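You operate a simulated robot arm through the tools that you are given. There is no shell and no other tool.

You run a simulated robot arm. Do the job below in one go: nothing can be reset, and whatever is moved stays where it is left.

## Task
Pull the slide tray out, lift the pack with the rocker and sort it by its seam.
Fine: a good seam goes in the good tray, a scorched one in the reject tray; rock the pin down again.

The check looks at the end state, three seconds after you hand in, the way a careful person would. Anything else that was tipped, shoved, dropped, spilled or broken makes it a failure.

## Robot
A 7-joint arm with a two-finger parallel gripper, fixed in place. Base frame: the origin is at the foot of the arm, x ahead of it, y to its left, z up; the work surface is at about z = 0. Lengths are in mm, angles in degrees, forces in N, time in s.
With the tool pointing down near the work surface it reaches from about 220 to 580 mm from the base axis. Its first joint turns from -66.0 to 66.0 degrees. Payload 2.5 kg.
The TCP is the grasp point between the finger pads, 23 mm short of the fingertips. In the tool frame z runs along the fingers and y along their closing line. Largest opening 94 mm; finger width 38, thickness 10; the body of the gripper, 54 by 96 mm, starts 39 mm behind the TCP.
Orientation is told as [roll, pitch, yaw] about the base's x, y, z axes, in that order, counted from this pose: with the fingers straight down and closing along the base's y, the tool's x points along the base's -x, its y along +y and its z along -z.

## Interface
- The arm moves only by the tool jog_arm. Its argument "commands" is a list of rows, each a list of 7 numbers: the shift along the tool's x, y, z in mm, then the turn, a rotation vector about the tool's x, y, z in rad, then the finger opening in mm, from 0 to 94. In form: [[x, y, z, wx, wy, wz, gripper], ...]. A call has 1 to 20 rows; each row shifts and turns the commanded pose from where the row before left it, along the tool's axes as they then stand. A row lasts 0.2 s, in which the tool goes at most 50 mm and 8.6 degrees; a call with a longer step from one row to the next is refused whole, and so is a gripper value outside its range. Where a pose cannot be reached the arm comes as near as it can. A force on the tool above 40 N (or 10 N above the force at the start of the call, whichever is more), or a blocked arm, ends the call early, and 0.2 s more pass. Each finger travels about 108 mm/s and halts on what it meets, pressing with about 36 N; the grip force reading is that of the motor and also rises with nothing between the fingers. The clock runs only during rows and for 0.2 s after the last one: add rows that do not move to give the fingers time. It gives the time, the measured TCP pose, the force on the tool (base axes), the opening and the grip force at its end, in the units of the frame above (readings bear some noise), with the torque about the TCP (base axes, N m) and any sound that the robot's microphone picked up.
- Cameras (640 x 400 px; columns grow to the right, rows downward): "scene" is fixed at [136.7, -417.9, 560.6]; the picture's right is [0.67, -0.75, 0.00], its down [-0.37, -0.33, -0.87] and it looks along [0.65, 0.58, -0.50] (base axes); focal length 246 px, centre (320, 200). "wrist" rides on the gripper at [86, 16, -74] in the tool frame; the picture's right is [-0.18, 0.98, 0.00], its down [-0.58, -0.11, -0.81] and it looks along [-0.79, -0.15, 0.59] (tool axes); focal length 243 px, centre (320, 200).
- camera(camera): a new picture of that camera. The clock stands still meanwhile.
- measure_at(camera, pixels): for up to 12 pixels [column, row] of the newest picture of that camera ("zoom" is the newest enlarged one), the place [x, y, z] in the base frame of the surface seen there, good to about 2 mm, but the place of the scene camera against the robot may be out by one fixed shift of up to 12 mm in any direction. The clock stands still meanwhile.
- zoom(camera, box): a new picture of the part [left, top, right, bottom] of that camera's present view, enlarged. The clock stands still meanwhile.
- job_done(): hands the job in; it is judged then, once.

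Unless the task says otherwise, let go and move clear before handing in.

The tools are called after "Request:" as a command line: name --pt "numbers of a row" for each row, then --argument value for the rest, lists and objects as JSON in quotes. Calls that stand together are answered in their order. jog_arm: Moves the arm, as the interface text tells. Its arguments: {"type":"object","properties":{"commands":{"type":"array"}},"required":["commands"]} The other tools are called the same way: camera (camera) takes a picture; measure_at (camera, pixels) gives the place of the surface under pixels of a picture; zoom (camera, box) takes an enlarged picture of a part of a camera's view; job_done () hands the job in.

At the start:

```text
time_s: 0.0
tcp_pos: [432.1, 140.8, 373.8]
tcp_rot: [0.0, -0.1, 0.1]
force: [0.5, 0.0, -0.2]
wrist_torque: [0.01, 0.0, 0.02]
grip_width: 94.0
finger_force: 0.1
```

scene: 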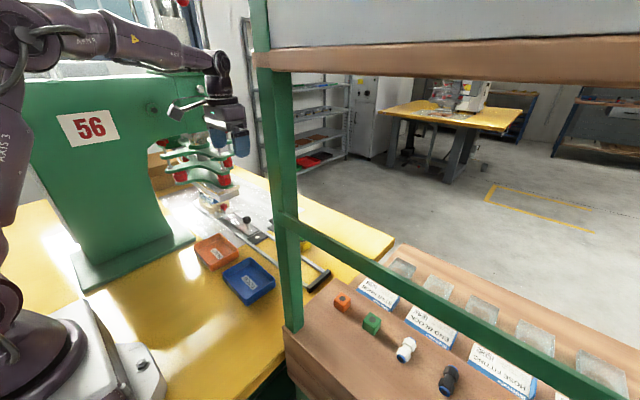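
wrist: 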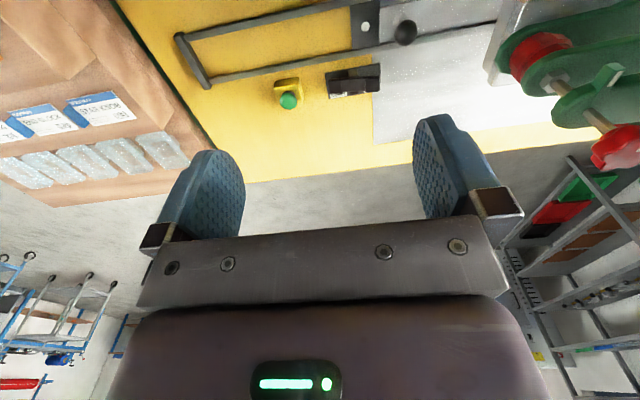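

The scene picture shows the orange tray (215,250), the blue tray (248,280), the slide tray frame around (270,240) and a dark knob near (247,220). I'll zoom in to see the mechanism better.

Request:
zoom --camera "scene" --box '[150, 150, 350, 310]'

Request:
zoom --camera "wrist" --box '[160, 0, 640, 200]'

```text
2.50 times, centred on (250, 230) of scene
```

zoom: 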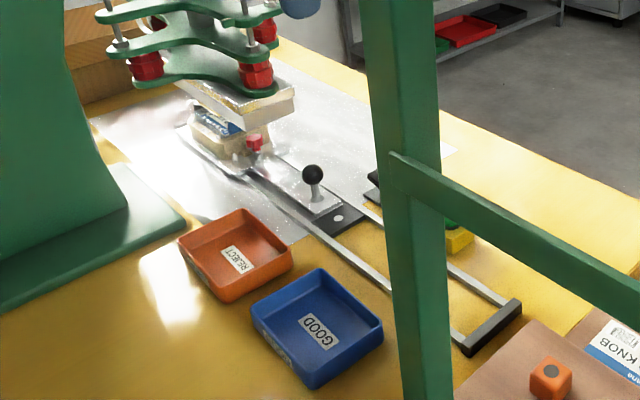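

```text
1.33 times, centred on (400, 100) of wrist
```

zoom: 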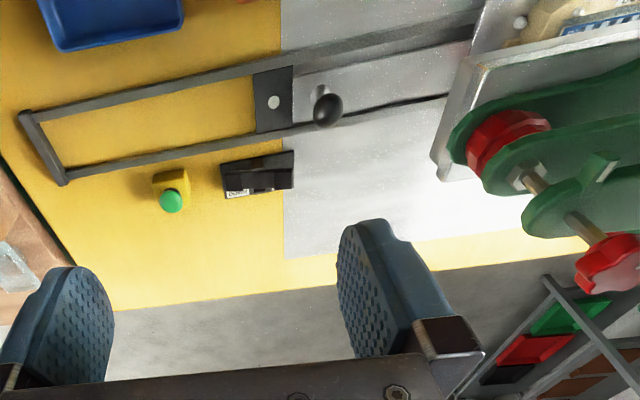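

The rails with a ball knob lead from under the press to the front stop, and a black rocker-like switch and a green button sit beside it. I'll zoom in further and measure.

Request:
zoom --camera "scene" --box '[185, 165, 285, 245]'

Request:
measure_at --camera "scene" --pixels '[[247, 219], [238, 225], [256, 237], [229, 208], [215, 236], [217, 252], [248, 280], [248, 292], [330, 275], [318, 288], [229, 203], [222, 196]]'

Request:
zoom --camera "wrist" --box '[260, 0, 420, 120]'

Request:
measure_at --camera "wrist" --pixels '[[406, 32], [400, 22], [366, 27], [352, 80], [335, 80], [370, 78], [289, 101], [285, 90], [180, 40], [206, 86], [380, 120], [352, 70]]'

```text
5.00 times, centred on (235, 205) of scene
```

zoom: 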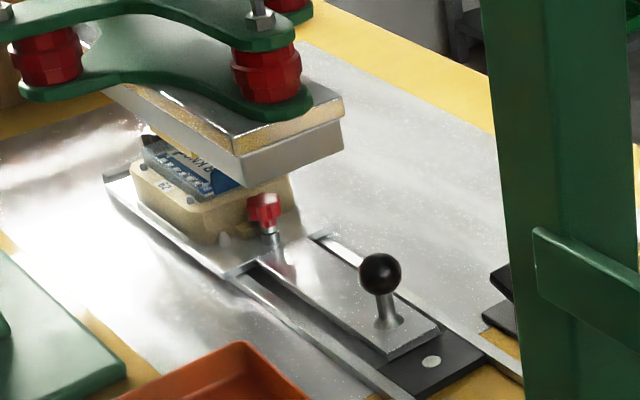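

```text
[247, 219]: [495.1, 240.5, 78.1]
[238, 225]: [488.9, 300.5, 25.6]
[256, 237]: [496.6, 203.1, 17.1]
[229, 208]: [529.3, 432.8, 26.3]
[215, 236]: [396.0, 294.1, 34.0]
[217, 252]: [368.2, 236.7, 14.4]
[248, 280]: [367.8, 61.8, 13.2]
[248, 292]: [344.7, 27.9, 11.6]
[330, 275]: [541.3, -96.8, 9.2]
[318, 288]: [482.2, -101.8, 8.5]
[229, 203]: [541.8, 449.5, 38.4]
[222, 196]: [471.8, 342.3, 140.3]
```

```text
3.33 times, centred on (340, 60) of wrist
```

zoom: 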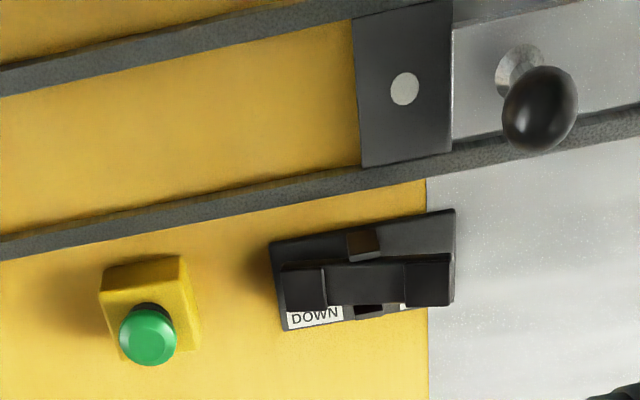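

```text
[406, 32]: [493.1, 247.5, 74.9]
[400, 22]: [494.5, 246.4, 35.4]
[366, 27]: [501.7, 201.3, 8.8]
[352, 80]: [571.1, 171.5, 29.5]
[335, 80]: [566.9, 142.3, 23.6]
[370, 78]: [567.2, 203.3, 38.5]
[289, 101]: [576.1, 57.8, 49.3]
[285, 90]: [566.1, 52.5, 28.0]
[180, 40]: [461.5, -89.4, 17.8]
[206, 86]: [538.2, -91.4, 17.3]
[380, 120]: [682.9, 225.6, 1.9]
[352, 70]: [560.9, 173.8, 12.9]
```

The white dot at about (501, 201) in the black plate may be the lift pin, and the rocker is at x≈567, y 142–203, with its right end high. I'll measure the tray, pack and trays in more detail.

Request:
zoom --camera "scene" --box '[185, 165, 285, 245]'

Request:
measure_at --camera "zoom" --pixels '[[380, 270], [385, 320], [430, 362], [435, 335], [385, 358], [235, 275], [330, 240], [262, 210], [205, 215], [190, 175], [225, 180], [285, 195]]'

Request:
zoom --camera "scene" --box '[185, 220, 285, 310]'

Request:
measure_at --camera "scene" --pixels '[[195, 246], [215, 235], [238, 252], [218, 270], [222, 274], [249, 257], [275, 275], [245, 304], [245, 275], [217, 250], [262, 290], [225, 262]]'

```text
5.00 times, centred on (235, 205) of scene
```

zoom: 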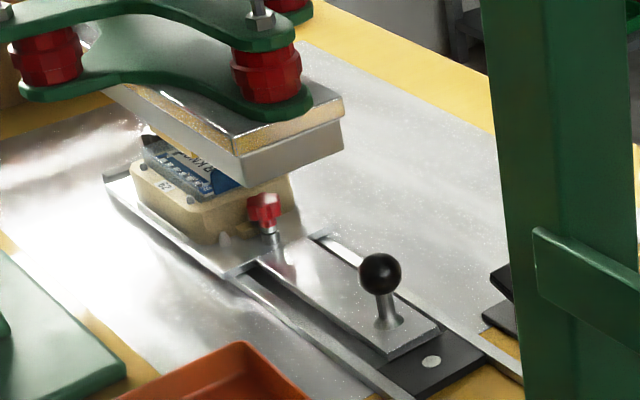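

```text
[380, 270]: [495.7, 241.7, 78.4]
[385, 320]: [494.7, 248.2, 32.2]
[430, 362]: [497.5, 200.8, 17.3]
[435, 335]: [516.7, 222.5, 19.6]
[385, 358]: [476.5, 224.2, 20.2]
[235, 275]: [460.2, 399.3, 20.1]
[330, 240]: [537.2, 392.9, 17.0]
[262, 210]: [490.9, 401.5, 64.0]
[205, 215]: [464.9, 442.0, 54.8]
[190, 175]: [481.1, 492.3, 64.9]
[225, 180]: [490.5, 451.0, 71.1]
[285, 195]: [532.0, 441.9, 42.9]
```

```text
4.44 times, centred on (235, 265) of scene
```

zoom: 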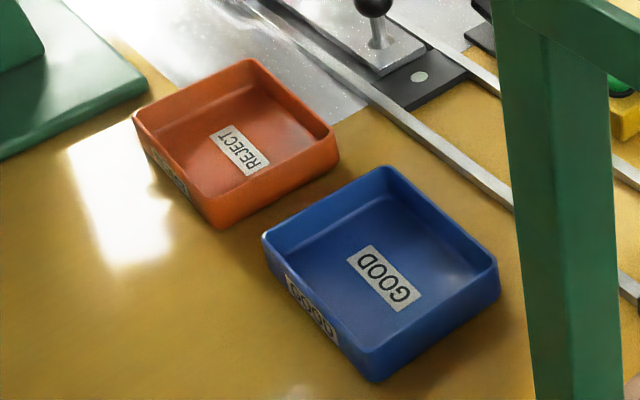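

```text
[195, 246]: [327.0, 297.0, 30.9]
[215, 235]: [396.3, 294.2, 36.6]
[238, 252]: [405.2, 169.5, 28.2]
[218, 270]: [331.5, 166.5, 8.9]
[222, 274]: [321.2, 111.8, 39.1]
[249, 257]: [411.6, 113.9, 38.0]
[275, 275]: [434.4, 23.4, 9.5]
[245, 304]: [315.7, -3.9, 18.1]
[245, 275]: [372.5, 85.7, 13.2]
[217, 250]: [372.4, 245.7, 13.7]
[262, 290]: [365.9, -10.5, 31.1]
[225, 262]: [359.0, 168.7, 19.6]
```

The knob ball is at about (494, 244, 72), and the pack sits in a nest at y≈400–490 under the press. I'll check the green post, the shelf and the press clearances before moving.

Request:
measure_at --camera "scene" --pixels '[[285, 150], [293, 250], [296, 320], [340, 240], [450, 305], [272, 60], [400, 60], [342, 300], [305, 335], [236, 185], [226, 133], [240, 140]]'

Request:
measure_at --camera "wrist" --pixels '[[406, 25], [407, 40], [356, 15], [362, 45], [340, 75], [375, 90], [366, 62], [350, 63], [490, 75], [530, 60], [150, 60], [130, 100]]'

```text
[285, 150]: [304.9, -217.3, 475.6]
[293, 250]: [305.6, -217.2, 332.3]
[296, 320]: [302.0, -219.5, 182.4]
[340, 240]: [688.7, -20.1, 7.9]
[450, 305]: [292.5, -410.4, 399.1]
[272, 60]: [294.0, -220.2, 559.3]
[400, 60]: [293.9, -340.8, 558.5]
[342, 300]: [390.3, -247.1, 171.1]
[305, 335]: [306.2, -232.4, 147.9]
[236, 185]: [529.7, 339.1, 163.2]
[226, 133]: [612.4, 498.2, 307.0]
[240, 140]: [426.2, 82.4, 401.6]
```

```text
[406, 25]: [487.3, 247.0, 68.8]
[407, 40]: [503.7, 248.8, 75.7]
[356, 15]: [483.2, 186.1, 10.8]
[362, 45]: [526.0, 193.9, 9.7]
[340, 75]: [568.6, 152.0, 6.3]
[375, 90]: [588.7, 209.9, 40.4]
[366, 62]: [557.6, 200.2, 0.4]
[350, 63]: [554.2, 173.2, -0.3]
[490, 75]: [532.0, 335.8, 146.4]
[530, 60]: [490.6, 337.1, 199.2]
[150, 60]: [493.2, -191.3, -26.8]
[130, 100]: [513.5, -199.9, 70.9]
```

There's enough clearance: the press face is at y≈337 and the shelf is at y<-200. I'll move to above the knob at about z=200 and look again.

Request:
jog_arm --pt "-8 13 22 0 0 0 94" --pt "-8 13 22 0 0 0 94" --pt "-8 13 22 0 0 0 94" --pt "-8 13 22 0 0 0 94" --pt "-8 13 22 0 0 0 94" --pt "-8 13 22 0 0 0 60" --pt "-8 13 22 0 0 0 60" --pt "-8 13 22 0 0 0 60" --pt "0 0 0 0 0 0 60"

Request:
camera --camera "wrist"

Request:
camera --camera "scene"

```text
time_s: 2.0
tcp_pos: [496.8, 247.9, 197.9]
tcp_rot: [0.1, 0.0, 0.0]
force: [0.1, 0.3, -0.1]
wrist_torque: [-0.01, -0.02, 0.02]
grip_width: 60.0
finger_force: 0.0
```

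```text
taken
```

wrist: 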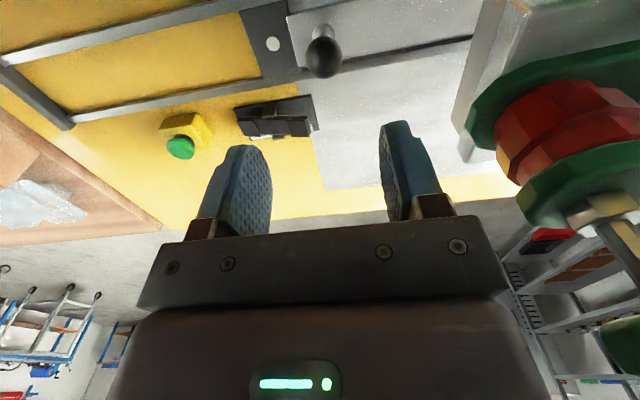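

```text
taken
```

scene: 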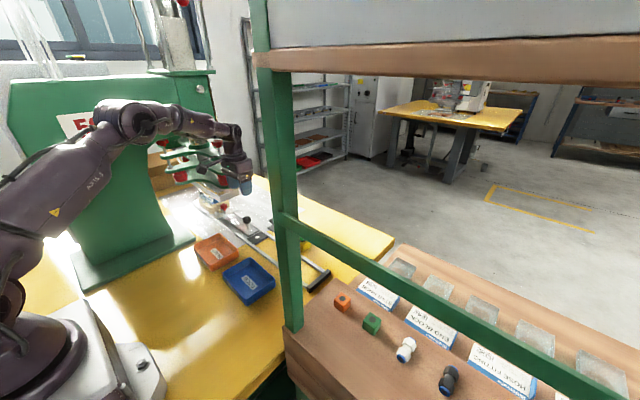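

The ball is now at wrist pixel (323,57) and the rocker at (275,117). I'll measure both.

Request:
zoom --camera "wrist" --box '[150, 0, 350, 160]'

Request:
measure_at --camera "wrist" --pixels '[[323, 57], [323, 40], [323, 74], [308, 57], [338, 57], [322, 30], [272, 44], [245, 115], [300, 110], [275, 117], [300, 130], [245, 130]]'

```text
2.50 times, centred on (250, 80) of wrist
```

zoom: 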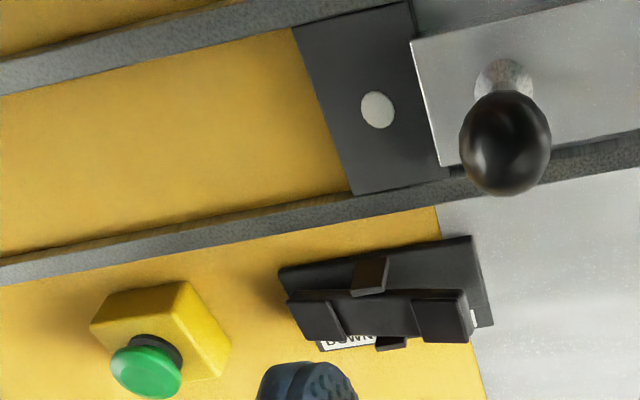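

```text
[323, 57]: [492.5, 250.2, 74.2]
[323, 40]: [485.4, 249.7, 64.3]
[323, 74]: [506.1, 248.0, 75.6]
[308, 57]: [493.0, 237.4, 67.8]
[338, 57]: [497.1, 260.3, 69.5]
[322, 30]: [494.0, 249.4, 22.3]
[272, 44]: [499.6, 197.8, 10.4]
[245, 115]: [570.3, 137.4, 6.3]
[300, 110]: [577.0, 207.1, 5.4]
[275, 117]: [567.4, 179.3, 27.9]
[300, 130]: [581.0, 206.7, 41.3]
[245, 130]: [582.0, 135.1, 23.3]
```

The ball's centre is at about (498, 249, 66). I'll descend straight onto it and close the fingers.

Request:
jog_arm --pt "-1 1 26 0 0 0 60" --pt "0 0 26 0 0 0 60" --pt "0 0 26 0 0 0 60" --pt "0 0 26 0 0 0 60" --pt "0 0 28 0 0 0 60" --pt "0 0 0 0 0 0 60" --pt "0 0 0 0 0 0 40" --pt "0 0 0 0 0 0 20" --pt "0 0 0 0 0 0 15" --pt "0 0 0 0 0 0 15"

Request:
camera --camera "wrist"

Request:
zoom --camera "scene" --box '[185, 165, 285, 245]'

```text
time_s: 4.2
tcp_pos: [498.4, 246.9, 61.9]
tcp_rot: [0.0, 0.0, 0.0]
force: [0.7, 4.8, -4.4]
wrist_torque: [0.19, -0.73, 0.09]
grip_width: 30.3
finger_force: 44.5
```

```text
taken
```

wrist: 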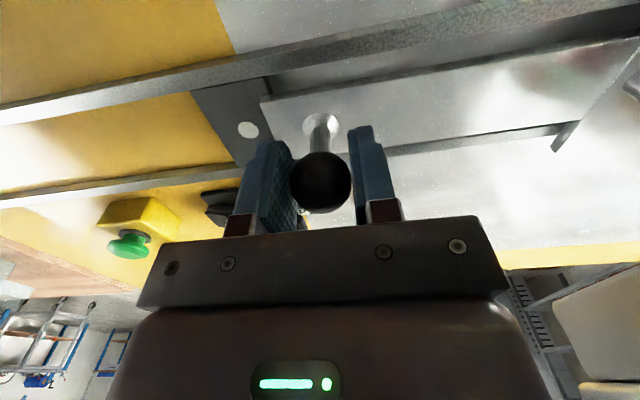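

```text
5.00 times, centred on (235, 205) of scene
```

zoom: 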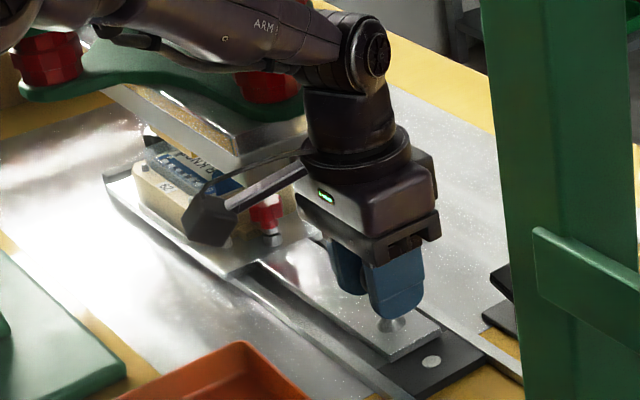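

The ball is gripped at 30.3 mm opening. I'll pull toward -y gently at first.

Request:
jog_arm --pt "0 -3 0 0 0 0 15" --pt "0 -5 0 0 0 0 15" --pt "0 -8 0 0 0 0 15" --pt "0 -8 0 0 0 0 15" --pt "0 -8 0 0 0 0 15" --pt "0 -8 0 0 0 0 15"

Request:
zoom --camera "scene" --box '[185, 165, 285, 245]'

```text
time_s: 5.6
tcp_pos: [496.6, 206.1, 63.8]
tcp_rot: [-0.1, -0.2, 0.0]
force: [22.8, 1.7, -29.0]
wrist_torque: [0.01, 0.2, 0.05]
grip_width: 30.6
finger_force: 44.3
```

```text
5.00 times, centred on (235, 205) of scene
```

zoom: 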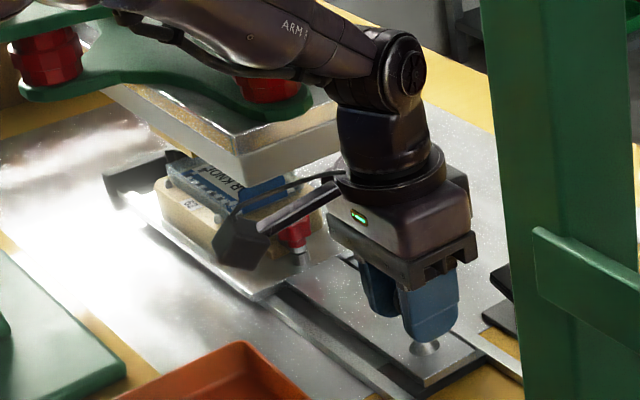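

The tray is moving, but there's a side load of 23 N in x and -29 N in z. I'll loosen the fingers so they just cage the ball, which should relieve the stress.

Request:
jog_arm --pt "0 0 0 0 0 0 36" --pt "0 0 0 0 0 0 36" --pt "0 0 0 0 0 0 36"

Request:
camera --camera "wrist"

```text
time_s: 6.4
tcp_pos: [495.9, 207.7, 65.0]
tcp_rot: [0.0, 0.0, 0.1]
force: [0.9, 0.7, -0.1]
wrist_torque: [0.02, -0.02, 0.04]
grip_width: 36.1
finger_force: 0.1
```

```text
taken
```

wrist: 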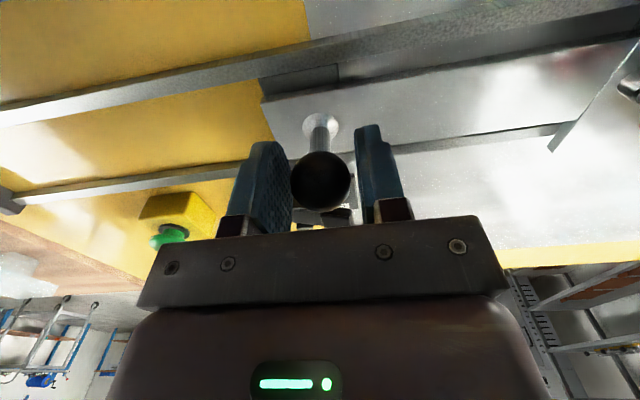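

The stress is gone (under 1 N) with the fingers caging the ball. I'll keep pulling with the +y finger.

Request:
jog_arm --pt "-2 -6 0 0 0 0 36" --pt "0 -8 0 0 0 0 36" --pt "0 -10 0 0 0 0 36" --pt "0 -10 0 0 0 0 36" --pt "0 -10 0 0 0 0 36" --pt "0 -10 0 0 0 0 36" --pt "0 -10 0 0 0 0 36" --pt "0 -10 0 0 0 0 36" --pt "0 -10 0 0 0 0 36" --pt "0 -10 0 0 0 0 36" --pt "0 -8 0 0 0 0 36" --pt "0 -6 0 0 0 0 36" --pt "0 0 0 0 0 0 36"

Request:
camera --camera "wrist"

Request:
zoom --camera "scene" --box '[175, 155, 315, 255]'

```text
time_s: 9.2
tcp_pos: [499.9, 96.9, 64.2]
tcp_rot: [0.1, 0.0, 0.0]
force: [0.6, 0.8, -0.2]
wrist_torque: [-0.02, -0.01, 0.0]
grip_width: 36.1
finger_force: 0.2
```

```text
taken
```

wrist: 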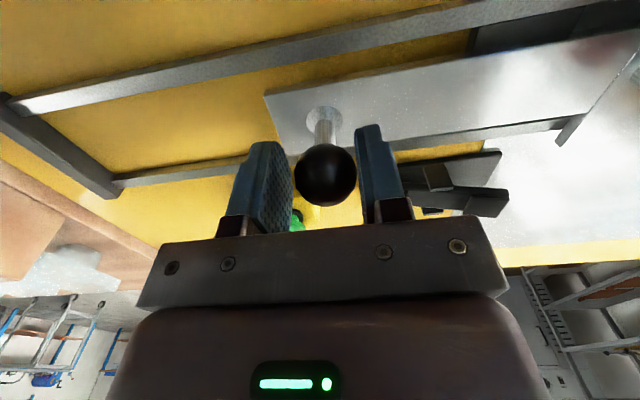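

```text
4.00 times, centred on (245, 205) of scene
```

zoom: 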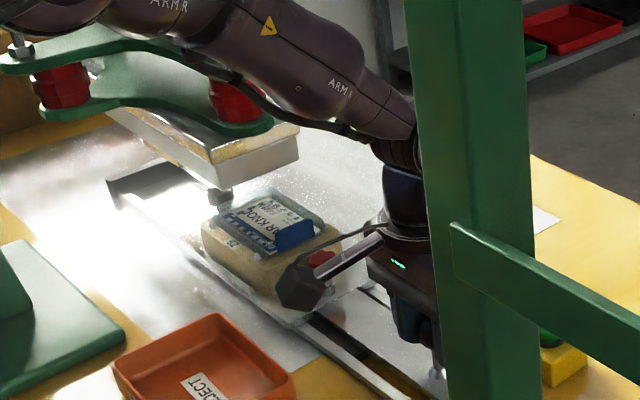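

The tray moves freely and has come out about 150 mm. I'll measure where the pack is now.

Request:
measure_at --camera "zoom" --pixels '[[265, 225], [208, 222], [270, 190], [322, 222], [275, 258], [240, 240], [205, 250], [280, 270], [215, 195], [318, 258], [120, 195], [230, 205]]'

Request:
zoom --camera "scene" --box '[215, 190, 275, 235]'

```text
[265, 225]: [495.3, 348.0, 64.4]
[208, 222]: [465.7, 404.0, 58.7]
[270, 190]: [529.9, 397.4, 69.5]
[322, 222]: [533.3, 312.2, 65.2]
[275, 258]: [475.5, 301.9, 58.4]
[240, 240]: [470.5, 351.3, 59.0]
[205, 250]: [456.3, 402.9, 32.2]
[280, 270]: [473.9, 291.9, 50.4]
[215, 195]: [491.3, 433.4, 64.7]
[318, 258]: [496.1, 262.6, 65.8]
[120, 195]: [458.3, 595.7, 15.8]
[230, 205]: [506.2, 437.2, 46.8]
```

```text
8.89 times, centred on (245, 212) of scene
```

zoom: 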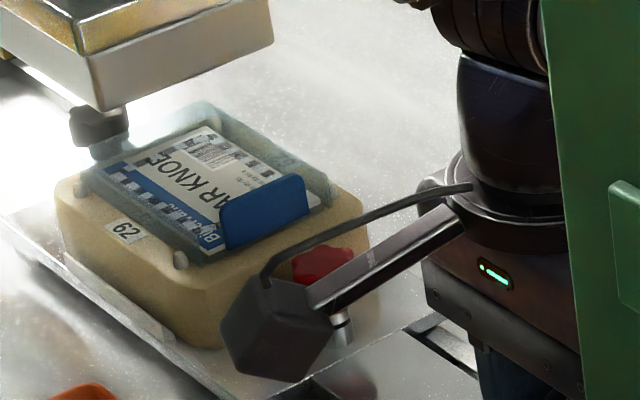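

The pack centre is at about y≈350 and the pin at y≈198, so there's roughly 150 mm left, up to the front stop. I'll keep pulling and slow down near the end.

Request:
jog_arm --pt "0 -6 0 0 0 0 36" --pt "0 -10 0 0 0 0 36" --pt "0 -10 0 0 0 0 36" --pt "0 -10 0 0 0 0 36" --pt "0 -10 0 0 0 0 36" --pt "0 -10 0 0 0 0 36" --pt "0 -10 0 0 0 0 36" --pt "0 -10 0 0 0 0 36" --pt "0 -10 0 0 0 0 36" --pt "0 -10 0 0 0 0 36" --pt "0 -8 0 0 0 0 36" --pt "0 -6 0 0 0 0 36" --pt "0 -4 0 0 0 0 36" --pt "0 0 0 0 0 0 36"

Request:
camera --camera "wrist"

Request:
zoom --camera "scene" --box '[195, 165, 355, 295]'

```text
time_s: 12.2
tcp_pos: [499.3, -15.7, 63.1]
tcp_rot: [-0.1, 0.0, 0.0]
force: [-0.2, 0.3, 0.4]
wrist_torque: [0.01, -0.01, 0.01]
grip_width: 36.2
finger_force: 0.4
```

```text
taken
```

wrist: 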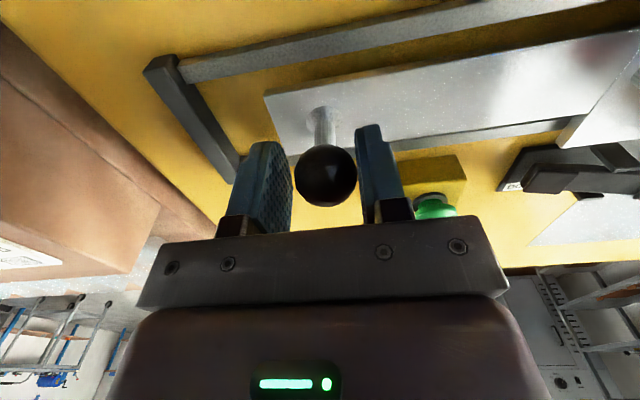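

```text
3.08 times, centred on (275, 230) of scene
```

zoom: 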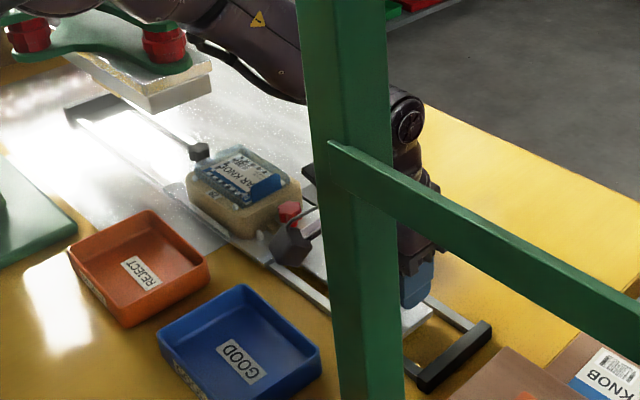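

The slide front is now near wrist pixel (268,110) and the stop at (200,90). I'll measure the remaining gap.

Request:
measure_at --camera "wrist" --pixels '[[270, 110], [278, 135], [200, 95], [215, 130], [185, 75], [325, 165], [322, 125], [430, 195], [520, 170], [560, 178], [620, 178], [435, 175]]'

Request:
zoom --camera "wrist" --box '[480, 60, 640, 220]'

```text
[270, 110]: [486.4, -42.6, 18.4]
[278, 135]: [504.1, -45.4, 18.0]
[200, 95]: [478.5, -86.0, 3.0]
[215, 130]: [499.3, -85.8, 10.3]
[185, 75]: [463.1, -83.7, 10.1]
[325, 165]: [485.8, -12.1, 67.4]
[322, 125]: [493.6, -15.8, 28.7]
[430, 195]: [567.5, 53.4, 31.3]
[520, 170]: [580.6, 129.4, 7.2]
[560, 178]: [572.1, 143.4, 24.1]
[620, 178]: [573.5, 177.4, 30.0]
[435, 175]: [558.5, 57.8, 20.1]
```

```text
2.50 times, centred on (560, 140) of wrist
```

zoom: 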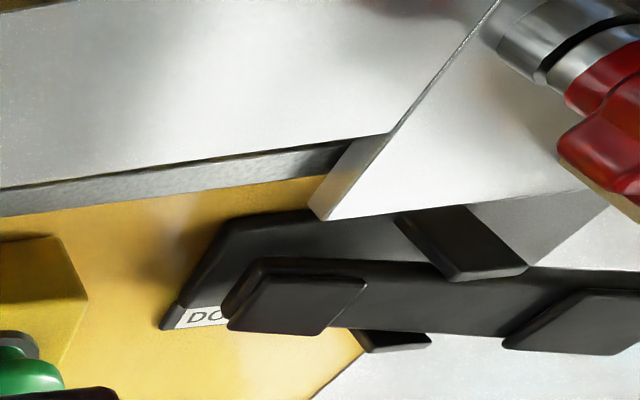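

About 41 mm remains to the stop, which puts the pack over the pin. I'll pull slowly into the stop.

Request:
jog_arm --pt "0 -6 0 0 0 0 36" --pt "0 -7 0 0 0 0 36" --pt "0 -7 0 0 0 0 36" --pt "0 -6 0 0 0 0 36" --pt "0 -5 0 0 0 0 36" --pt "0 -4 0 0 0 0 36" --pt "0 -3 0 0 0 0 36" --pt "0 -2 0 0 0 0 36" --pt "0 -2 0 0 0 0 36" --pt "0 -2 0 0 0 0 36" --pt "0 -1 0 0 0 0 36" --pt "0 -1 0 0 0 0 36"

Request:
camera --camera "wrist"

Request:
measure_at --camera "wrist" --pixels '[[270, 110], [278, 135], [250, 100], [325, 165]]'

```text
time_s: 14.8
tcp_pos: [497.5, -57.6, 64.0]
tcp_rot: [0.4, -0.1, 0.2]
force: [-0.6, 24.9, 7.4]
wrist_torque: [0.31, -0.29, 0.03]
grip_width: 47.1
finger_force: 12.6
```

```text
taken
```

wrist: 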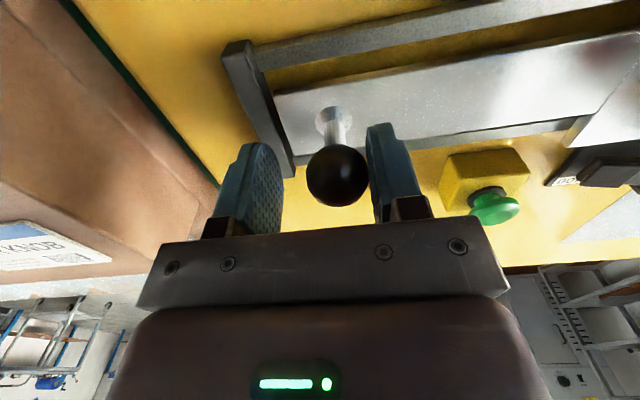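

```text
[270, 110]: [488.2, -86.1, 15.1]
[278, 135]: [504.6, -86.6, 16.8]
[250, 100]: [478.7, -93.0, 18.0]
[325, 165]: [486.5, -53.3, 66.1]
```

The slide is against the stop (25 N, front face at y≈-86). I'll open the fingers, centre on the ball and lift off.

Request:
jog_arm --pt "0 0 0 0 0 0 64" --pt "0 4 0 0 0 0 64" --pt "0 4 0 0 0 0 64" --pt "0 0 0 0 0 0 64" --pt "0 0 -20 0 0 0 64" --pt "0 0 -30 0 0 0 64" --pt "0 0 -35 0 0 0 64" --pt "0 0 -35 0 0 0 64" --pt "0 0 -35 0 0 0 64" --pt "0 0 -35 0 0 0 64" --pt "0 0 0 0 0 0 64"

Request:
camera --camera "wrist"

Request:
zoom --camera "scene" --box '[215, 180, 305, 250]'

```text
time_s: 17.2
tcp_pos: [496.5, -55.0, 255.4]
tcp_rot: [-0.1, 0.0, 0.1]
force: [-0.2, -0.3, -0.5]
wrist_torque: [0.03, -0.05, 0.0]
grip_width: 63.9
finger_force: 0.1
```

```text
taken
```

wrist: 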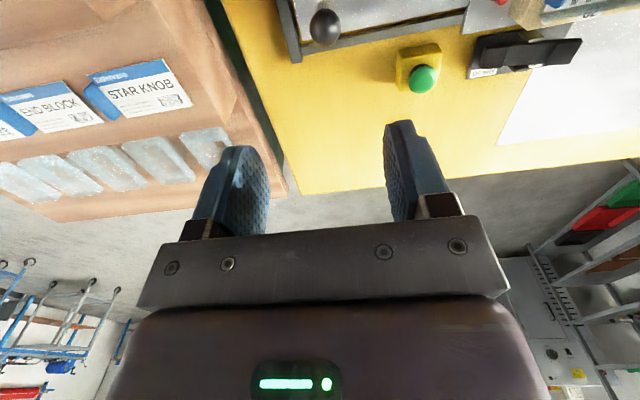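

```text
5.71 times, centred on (260, 215) of scene
```

zoom: 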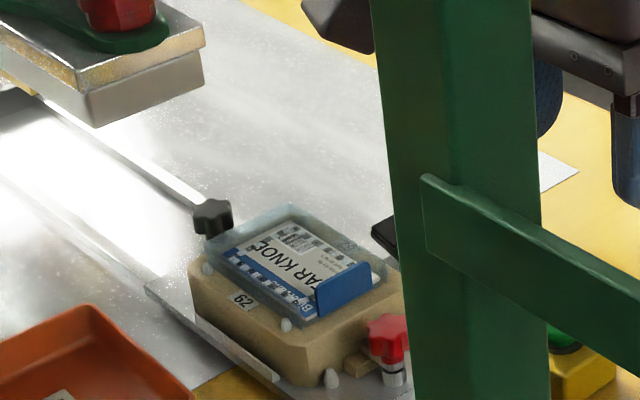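

The slide is out and released, with the pack in its nest near y≈200. I'll move the wrist camera over the pack and rocker for a close look.

Request:
jog_arm --pt "2 20 0 0 0 0 64" --pt "3 32 0 0 0 0 64" --pt "3 32 0 0 0 0 64" --pt "3 32 0 0 0 0 64" --pt "3 32 0 0 0 0 64" --pt "3 32 0 0 0 0 64" --pt "3 32 0 0 0 0 64" --pt "2 32 0 0 0 0 64" --pt "0 15 0 0 0 0 64" --pt "0 0 0 0 0 0 64"

Request:
camera --camera "wrist"

Request:
zoom --camera "wrist" --box '[220, 0, 420, 160]'

```text
time_s: 19.4
tcp_pos: [477.1, 209.1, 253.3]
tcp_rot: [-0.1, 0.0, 0.0]
force: [0.1, 0.8, 0.0]
wrist_torque: [0.03, 0.01, 0.03]
grip_width: 64.0
finger_force: 0.1
```

```text
taken
```

wrist: 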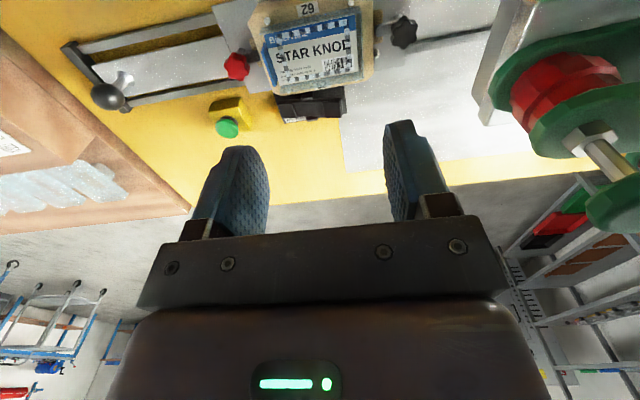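

```text
2.50 times, centred on (320, 80) of wrist
```

zoom: 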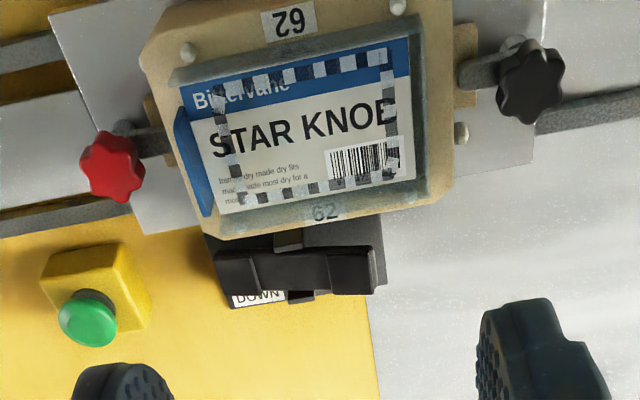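

The pack is a clear blister with a "STAR KNOB" card, and its dashed seam border is visible. I'll zoom in on the seam.

Request:
zoom --camera "wrist" --box '[265, 0, 375, 100]'

Request:
zoom --camera "scene" --box '[240, 200, 290, 240]'

Request:
measure_at --camera "wrist" --pixels '[[265, 25], [360, 12], [310, 50], [280, 80], [362, 72], [290, 45], [350, 40], [310, 10], [310, 88], [330, 5], [290, 80], [320, 60]]'

```text
4.00 times, centred on (320, 50) of wrist
```

zoom: 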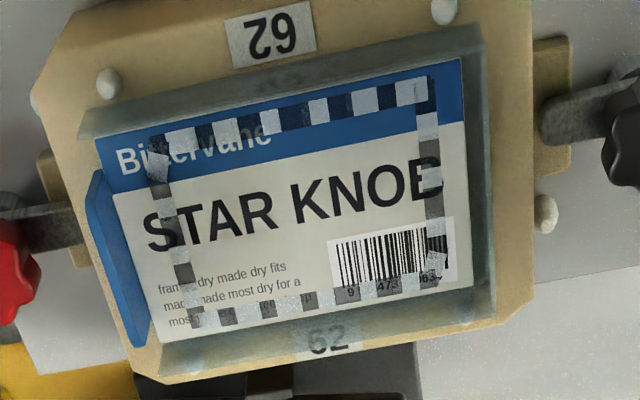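

```text
10.00 times, centred on (265, 220) of scene
```

zoom: 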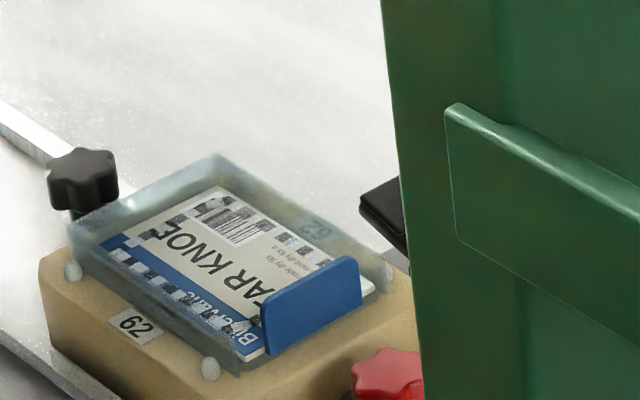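

```text
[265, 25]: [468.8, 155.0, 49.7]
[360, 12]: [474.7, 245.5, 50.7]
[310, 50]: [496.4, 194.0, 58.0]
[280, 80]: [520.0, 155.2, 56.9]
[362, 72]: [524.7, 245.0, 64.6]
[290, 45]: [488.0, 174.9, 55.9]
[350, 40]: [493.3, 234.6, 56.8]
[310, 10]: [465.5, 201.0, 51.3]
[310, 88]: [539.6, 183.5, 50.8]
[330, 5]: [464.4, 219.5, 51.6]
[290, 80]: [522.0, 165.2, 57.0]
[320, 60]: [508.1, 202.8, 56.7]
```

The border shows a regular dark/light seal pattern, but I can't judge the colour from this distance. I'll bring the wrist camera closer.

Request:
jog_arm --pt "-9 -2 23 0 0 0 64" --pt "-9 -2 23 0 0 0 64" --pt "-9 -3 23 0 0 0 64" --pt "-9 -3 23 0 0 0 64" --pt "-9 -3 23 0 0 0 64" --pt "0 0 0 0 0 0 64"

Request:
camera --camera "wrist"

Request:
zoom --camera "wrist" --box '[200, 0, 440, 160]'

```text
time_s: 20.8
tcp_pos: [524.1, 192.2, 138.4]
tcp_rot: [0.1, 0.1, 0.0]
force: [-0.1, -0.4, 0.1]
wrist_torque: [0.0, 0.02, 0.01]
grip_width: 63.9
finger_force: 0.0
```

```text
taken
```

wrist: 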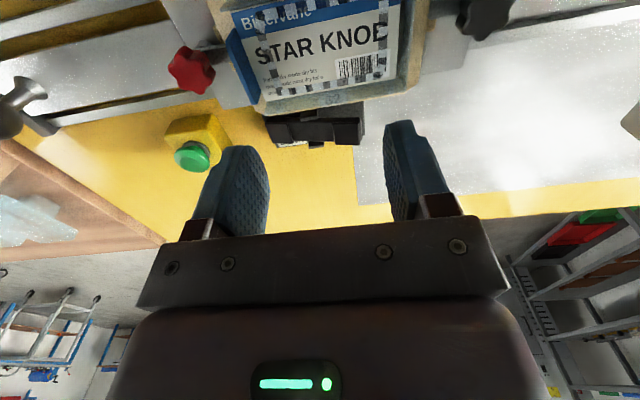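

```text
2.50 times, centred on (320, 80) of wrist
```

zoom: 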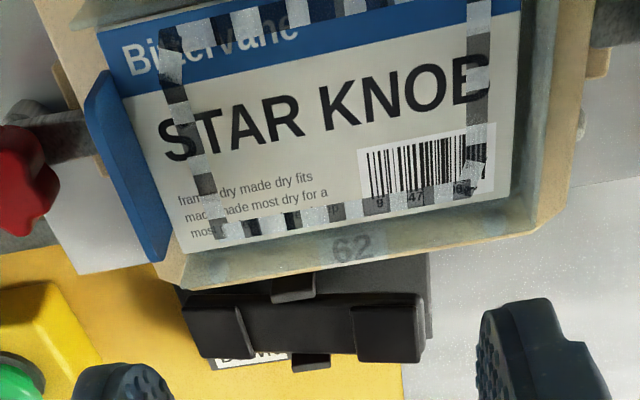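

The seam shows neutral grey and frost squares along the visible edges. I'll zoom closer on each edge for any brown patches.

Request:
zoom --camera "wrist" --box '[345, 0, 405, 90]'

Request:
zoom --camera "wrist" --box '[255, 0, 315, 60]'

Request:
zoom --camera "wrist" --box '[255, 50, 345, 110]'

Request:
zoom --camera "wrist" --box '[330, 50, 420, 110]'

```text
4.44 times, centred on (375, 45) of wrist
```

zoom: 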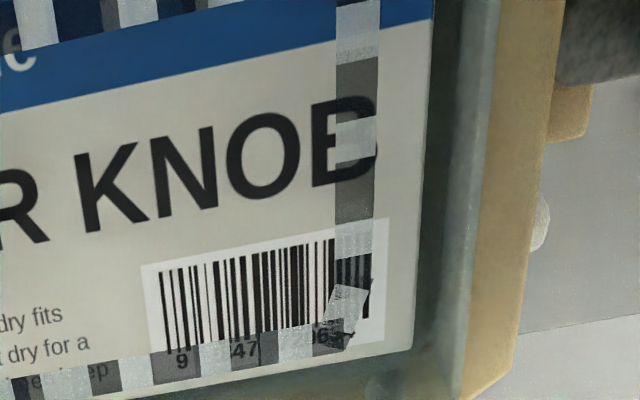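

```text
6.67 times, centred on (285, 30) of wrist
```

zoom: 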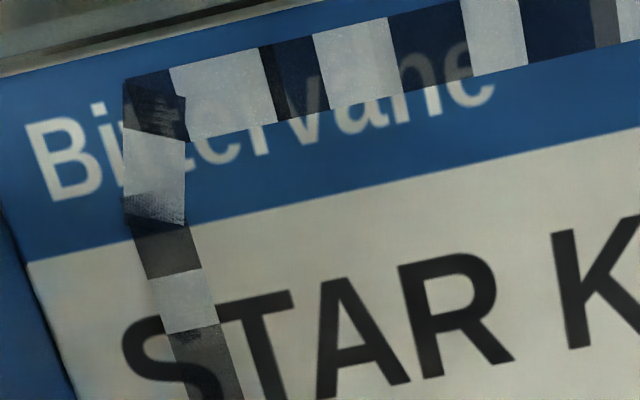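

```text
6.67 times, centred on (300, 80) of wrist
```

zoom: 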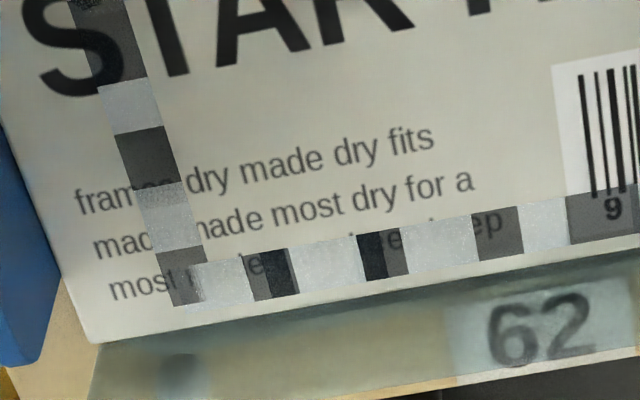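

```text
6.67 times, centred on (375, 80) of wrist
```

zoom: 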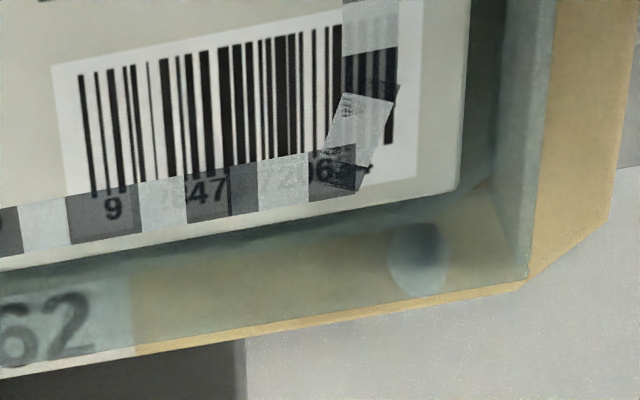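

No brown shows on the visible seam edges, and I'll inspect the pack again once it's lifted. Next is the rocker, whose DOWN end is at y≈140 (low) and whose other end is at y≈205 (high), so I'll measure it.

Request:
zoom --camera "wrist" --box '[250, 90, 380, 160]'

Request:
measure_at --camera "wrist" --pixels '[[345, 122], [365, 122], [345, 140], [367, 140], [356, 131], [342, 131], [300, 128], [320, 128], [278, 138], [285, 125], [320, 115], [368, 146]]'

```text
4.92 times, centred on (315, 125) of wrist
```

zoom: 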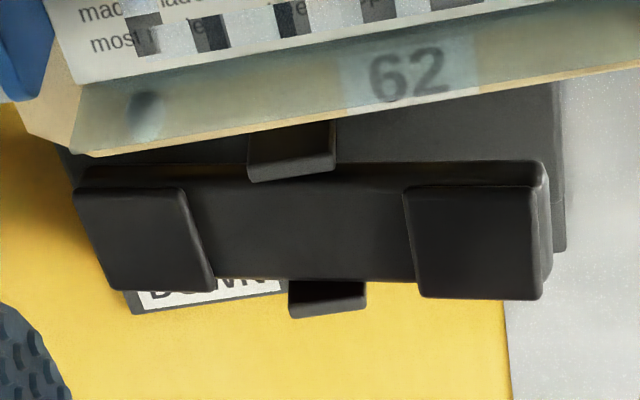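

```text
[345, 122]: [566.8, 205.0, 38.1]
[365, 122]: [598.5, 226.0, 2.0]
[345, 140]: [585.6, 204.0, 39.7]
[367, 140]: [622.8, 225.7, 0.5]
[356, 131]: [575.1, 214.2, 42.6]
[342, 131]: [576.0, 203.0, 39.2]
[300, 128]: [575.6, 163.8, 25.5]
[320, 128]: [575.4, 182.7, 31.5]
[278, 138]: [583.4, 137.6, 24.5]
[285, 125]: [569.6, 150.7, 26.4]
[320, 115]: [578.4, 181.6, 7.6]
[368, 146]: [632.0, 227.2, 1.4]
```

The UP pad spans x 564–590, y 193–216, with its top at z≈40. That's a radius of about 610 mm, so I'll close the fingers and test the reach above it.

Request:
jog_arm --pt "-10 3 0 0 0 0 40" --pt "-10 3 0 0 0 0 20" --pt "-10 3 0 0 0 0 0" --pt "-10 2 0 0 0 0 0" --pt "-12 2 0 0 0 0 0" --pt "0 0 10 0 0 0 0" --pt "0 0 10 0 0 0 0" --pt "0 0 0 0 0 0 0"

Request:
camera --camera "wrist"

```text
time_s: 22.6
tcp_pos: [566.2, 202.9, 119.9]
tcp_rot: [0.0, 0.0, 0.0]
force: [0.0, 0.2, 0.2]
wrist_torque: [0.01, 0.0, -0.01]
grip_width: 0.0
finger_force: 35.5
out of reach, approached as far as the arm can: row 5
```

```text
taken
```

wrist: 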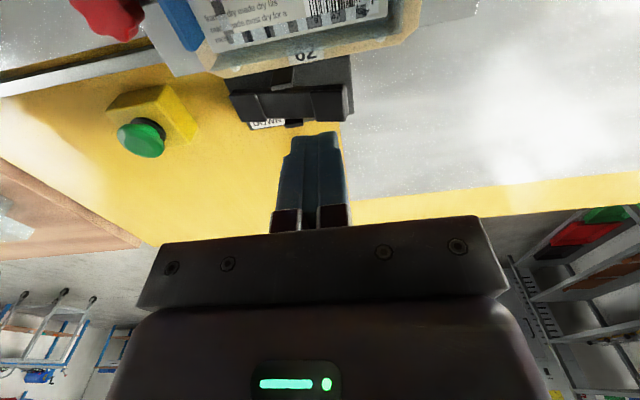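

The arm stops at about 601 mm radius, and the camera would overhang the pack in this orientation. I'll back off, turn the gripper 180° so the camera faces outward, and then use a small outward tilt to reach the pad.

Request:
jog_arm --pt "0 0 -20 0 0 0 0" --pt "20 -10 -30 0 0 0 0" --pt "30 -15 -30 0 0 0 0" --pt "30 -15 -20 0 0 0 0" --pt "0 0 0 0 0 -0.145 0" --pt "0 0 0 0 0 -0.145 0" --pt "0 0 0 0 0 -0.145 0" --pt "0 0 0 0 0 -0.145 0" --pt "0 0 0 0 0 -0.145 0" --pt "0 0 0 0 0 -0.145 0" --pt "0 0 0 0 0 -0.145 0" --pt "0 0 0 0 0 -0.145 0" --pt "0 0 0 0 0 -0.145 0" --pt "0 0 0 0 0 -0.145 0" --pt "0 0 0 0 0 -0.1208 0" --pt "0 0 0 0 0 0 0"

Request:
camera --camera "wrist"

```text
time_s: 26.0
tcp_pos: [486.7, 162.8, 219.4]
tcp_rot: [0.0, 0.0, 90.2]
force: [0.0, 0.2, -0.5]
wrist_torque: [0.0, -0.01, -0.01]
grip_width: 0.0
finger_force: 36.2
```

```text
taken
```

wrist: 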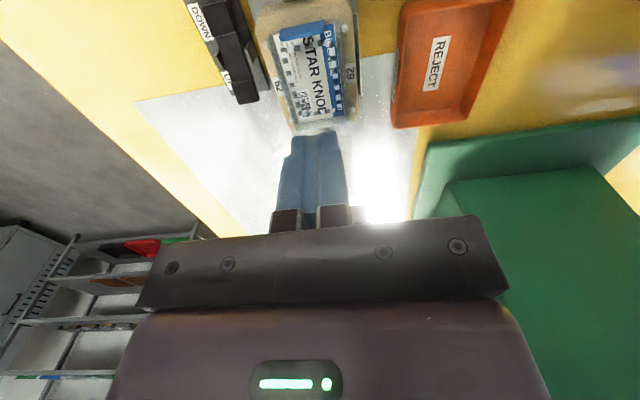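

At yaw 90° the camera looks toward +y with the pack at (310,70). I'll zoom in on the seam from this angle and measure its extents.

Request:
zoom --camera "wrist" --box '[245, 0, 375, 130]'

Request:
measure_at --camera "wrist" --pixels '[[273, 30], [346, 20], [285, 120], [356, 118], [260, 10], [360, 5], [310, 20], [310, 70], [330, 110], [250, 90], [240, 30], [200, 10]]'

```text
3.08 times, centred on (310, 65) of wrist
```

zoom: 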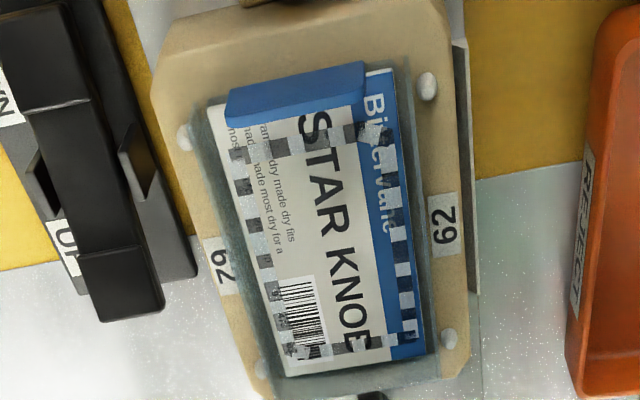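

```text
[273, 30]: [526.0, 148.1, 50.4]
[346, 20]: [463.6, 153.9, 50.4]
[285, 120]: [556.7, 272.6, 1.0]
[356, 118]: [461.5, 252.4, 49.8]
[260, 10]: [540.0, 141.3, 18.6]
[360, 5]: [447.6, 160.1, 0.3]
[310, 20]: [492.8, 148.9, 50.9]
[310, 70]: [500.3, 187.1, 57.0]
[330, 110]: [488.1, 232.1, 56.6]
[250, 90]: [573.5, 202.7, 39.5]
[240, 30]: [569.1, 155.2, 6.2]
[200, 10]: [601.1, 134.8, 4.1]
```

The seam again looks only grey and frosted, with the pack centred near (500,199). I'll finish the turn to 180°.

Request:
jog_arm --pt "0 0 0 0 0 -0.145 0" --pt "0 0 0 0 0 -0.145 0" --pt "0 0 0 0 0 -0.145 0" --pt "0 0 0 0 0 -0.145 0" --pt "0 0 0 0 0 -0.145 0" --pt "0 0 0 0 0 -0.145 0" --pt "0 0 0 0 0 -0.145 0" --pt "0 0 0 0 0 -0.145 0" --pt "0 0 0 0 0 -0.145 0" --pt "0 0 0 0 0 -0.145 0" --pt "0 0 0 0 0 -0.1208 0" --pt "0 0 0 0 0 0 0"

Request:
camera --camera "wrist"

```text
time_s: 28.6
tcp_pos: [487.2, 163.1, 218.5]
tcp_rot: [0.1, 0.1, -179.7]
force: [-1.0, 0.7, 0.3]
wrist_torque: [0.0, 0.01, 0.03]
grip_width: 0.2
finger_force: 35.7
```

```text
taken
```

wrist: 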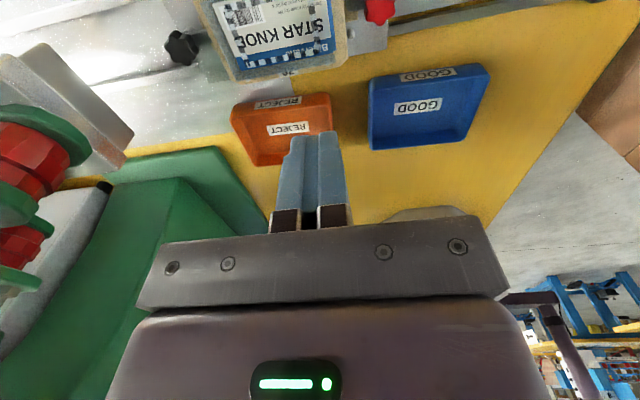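

The 180° turn works. I'll tilt 15° outward, move over the UP pad and lower to a hover.

Request:
jog_arm --pt "0 0 0 0 0.131 0 0" --pt "0 0 0 0 0.131 0 0" --pt "23.4 -10.75 6.3 0 0 0 0" --pt "23.4 -10.75 6.3 0 0 0 0" --pt "23.4 -10.75 6.3 0 0 0 0" --pt "23.4 -10.75 6.3 0 0 0 0" --pt "-6.9 0 25.8 0 0 0 0" --pt "-6.9 0 25.8 0 0 0 0" --pt "-6.9 0 25.8 0 0 0 0" --pt "-4 0 15 0 0 0 0" --pt "0 0 0 0 0 0 0"

Request:
camera --camera "wrist"

Request:
zoom --camera "scene" --box '[215, 150, 305, 250]'

```text
time_s: 31.0
tcp_pos: [585.0, 205.7, 125.7]
tcp_rot: [0.0, 15.0, -180.0]
force: [-0.3, -0.1, 0.0]
wrist_torque: [0.0, -0.03, 0.0]
grip_width: 0.1
finger_force: 36.1
```

```text
taken
```

wrist: 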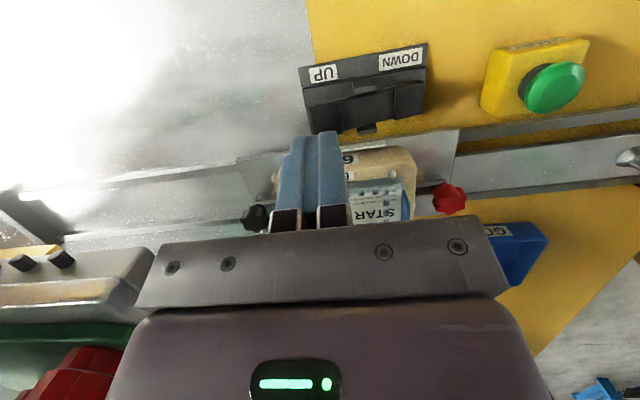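

```text
4.00 times, centred on (260, 200) of scene
```

zoom: 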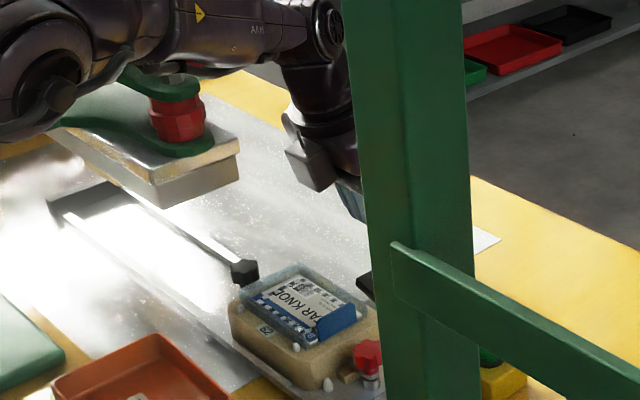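

The arm reaches (585, 206) with the tilt. I'll lower to just above the pad.

Request:
jog_arm --pt "-4.5 0 16.8 0 0 0 0" --pt "-4.5 0 16.8 0 0 0 0" --pt "-3.6 0 13.4 0 0 0 0" --pt "0 0 0 0 0 0 0"

Request:
camera --camera "wrist"

Request:
zoom --camera "wrist" --box '[230, 60, 470, 230]'

```text
time_s: 32.0
tcp_pos: [584.9, 205.6, 74.7]
tcp_rot: [0.0, 15.0, -180.0]
force: [0.2, 0.6, -0.6]
wrist_torque: [0.0, -0.01, -0.03]
grip_width: 0.0
finger_force: 35.6
```

```text
taken
```

wrist: 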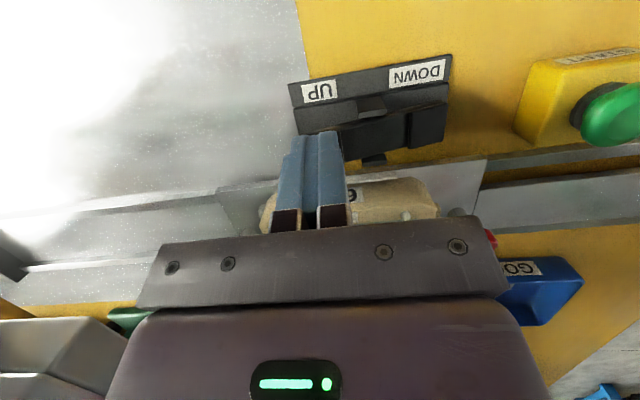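

```text
2.35 times, centred on (350, 145) of wrist
```

zoom: 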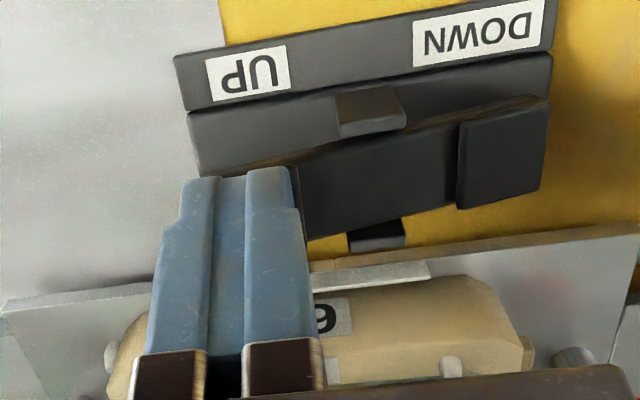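

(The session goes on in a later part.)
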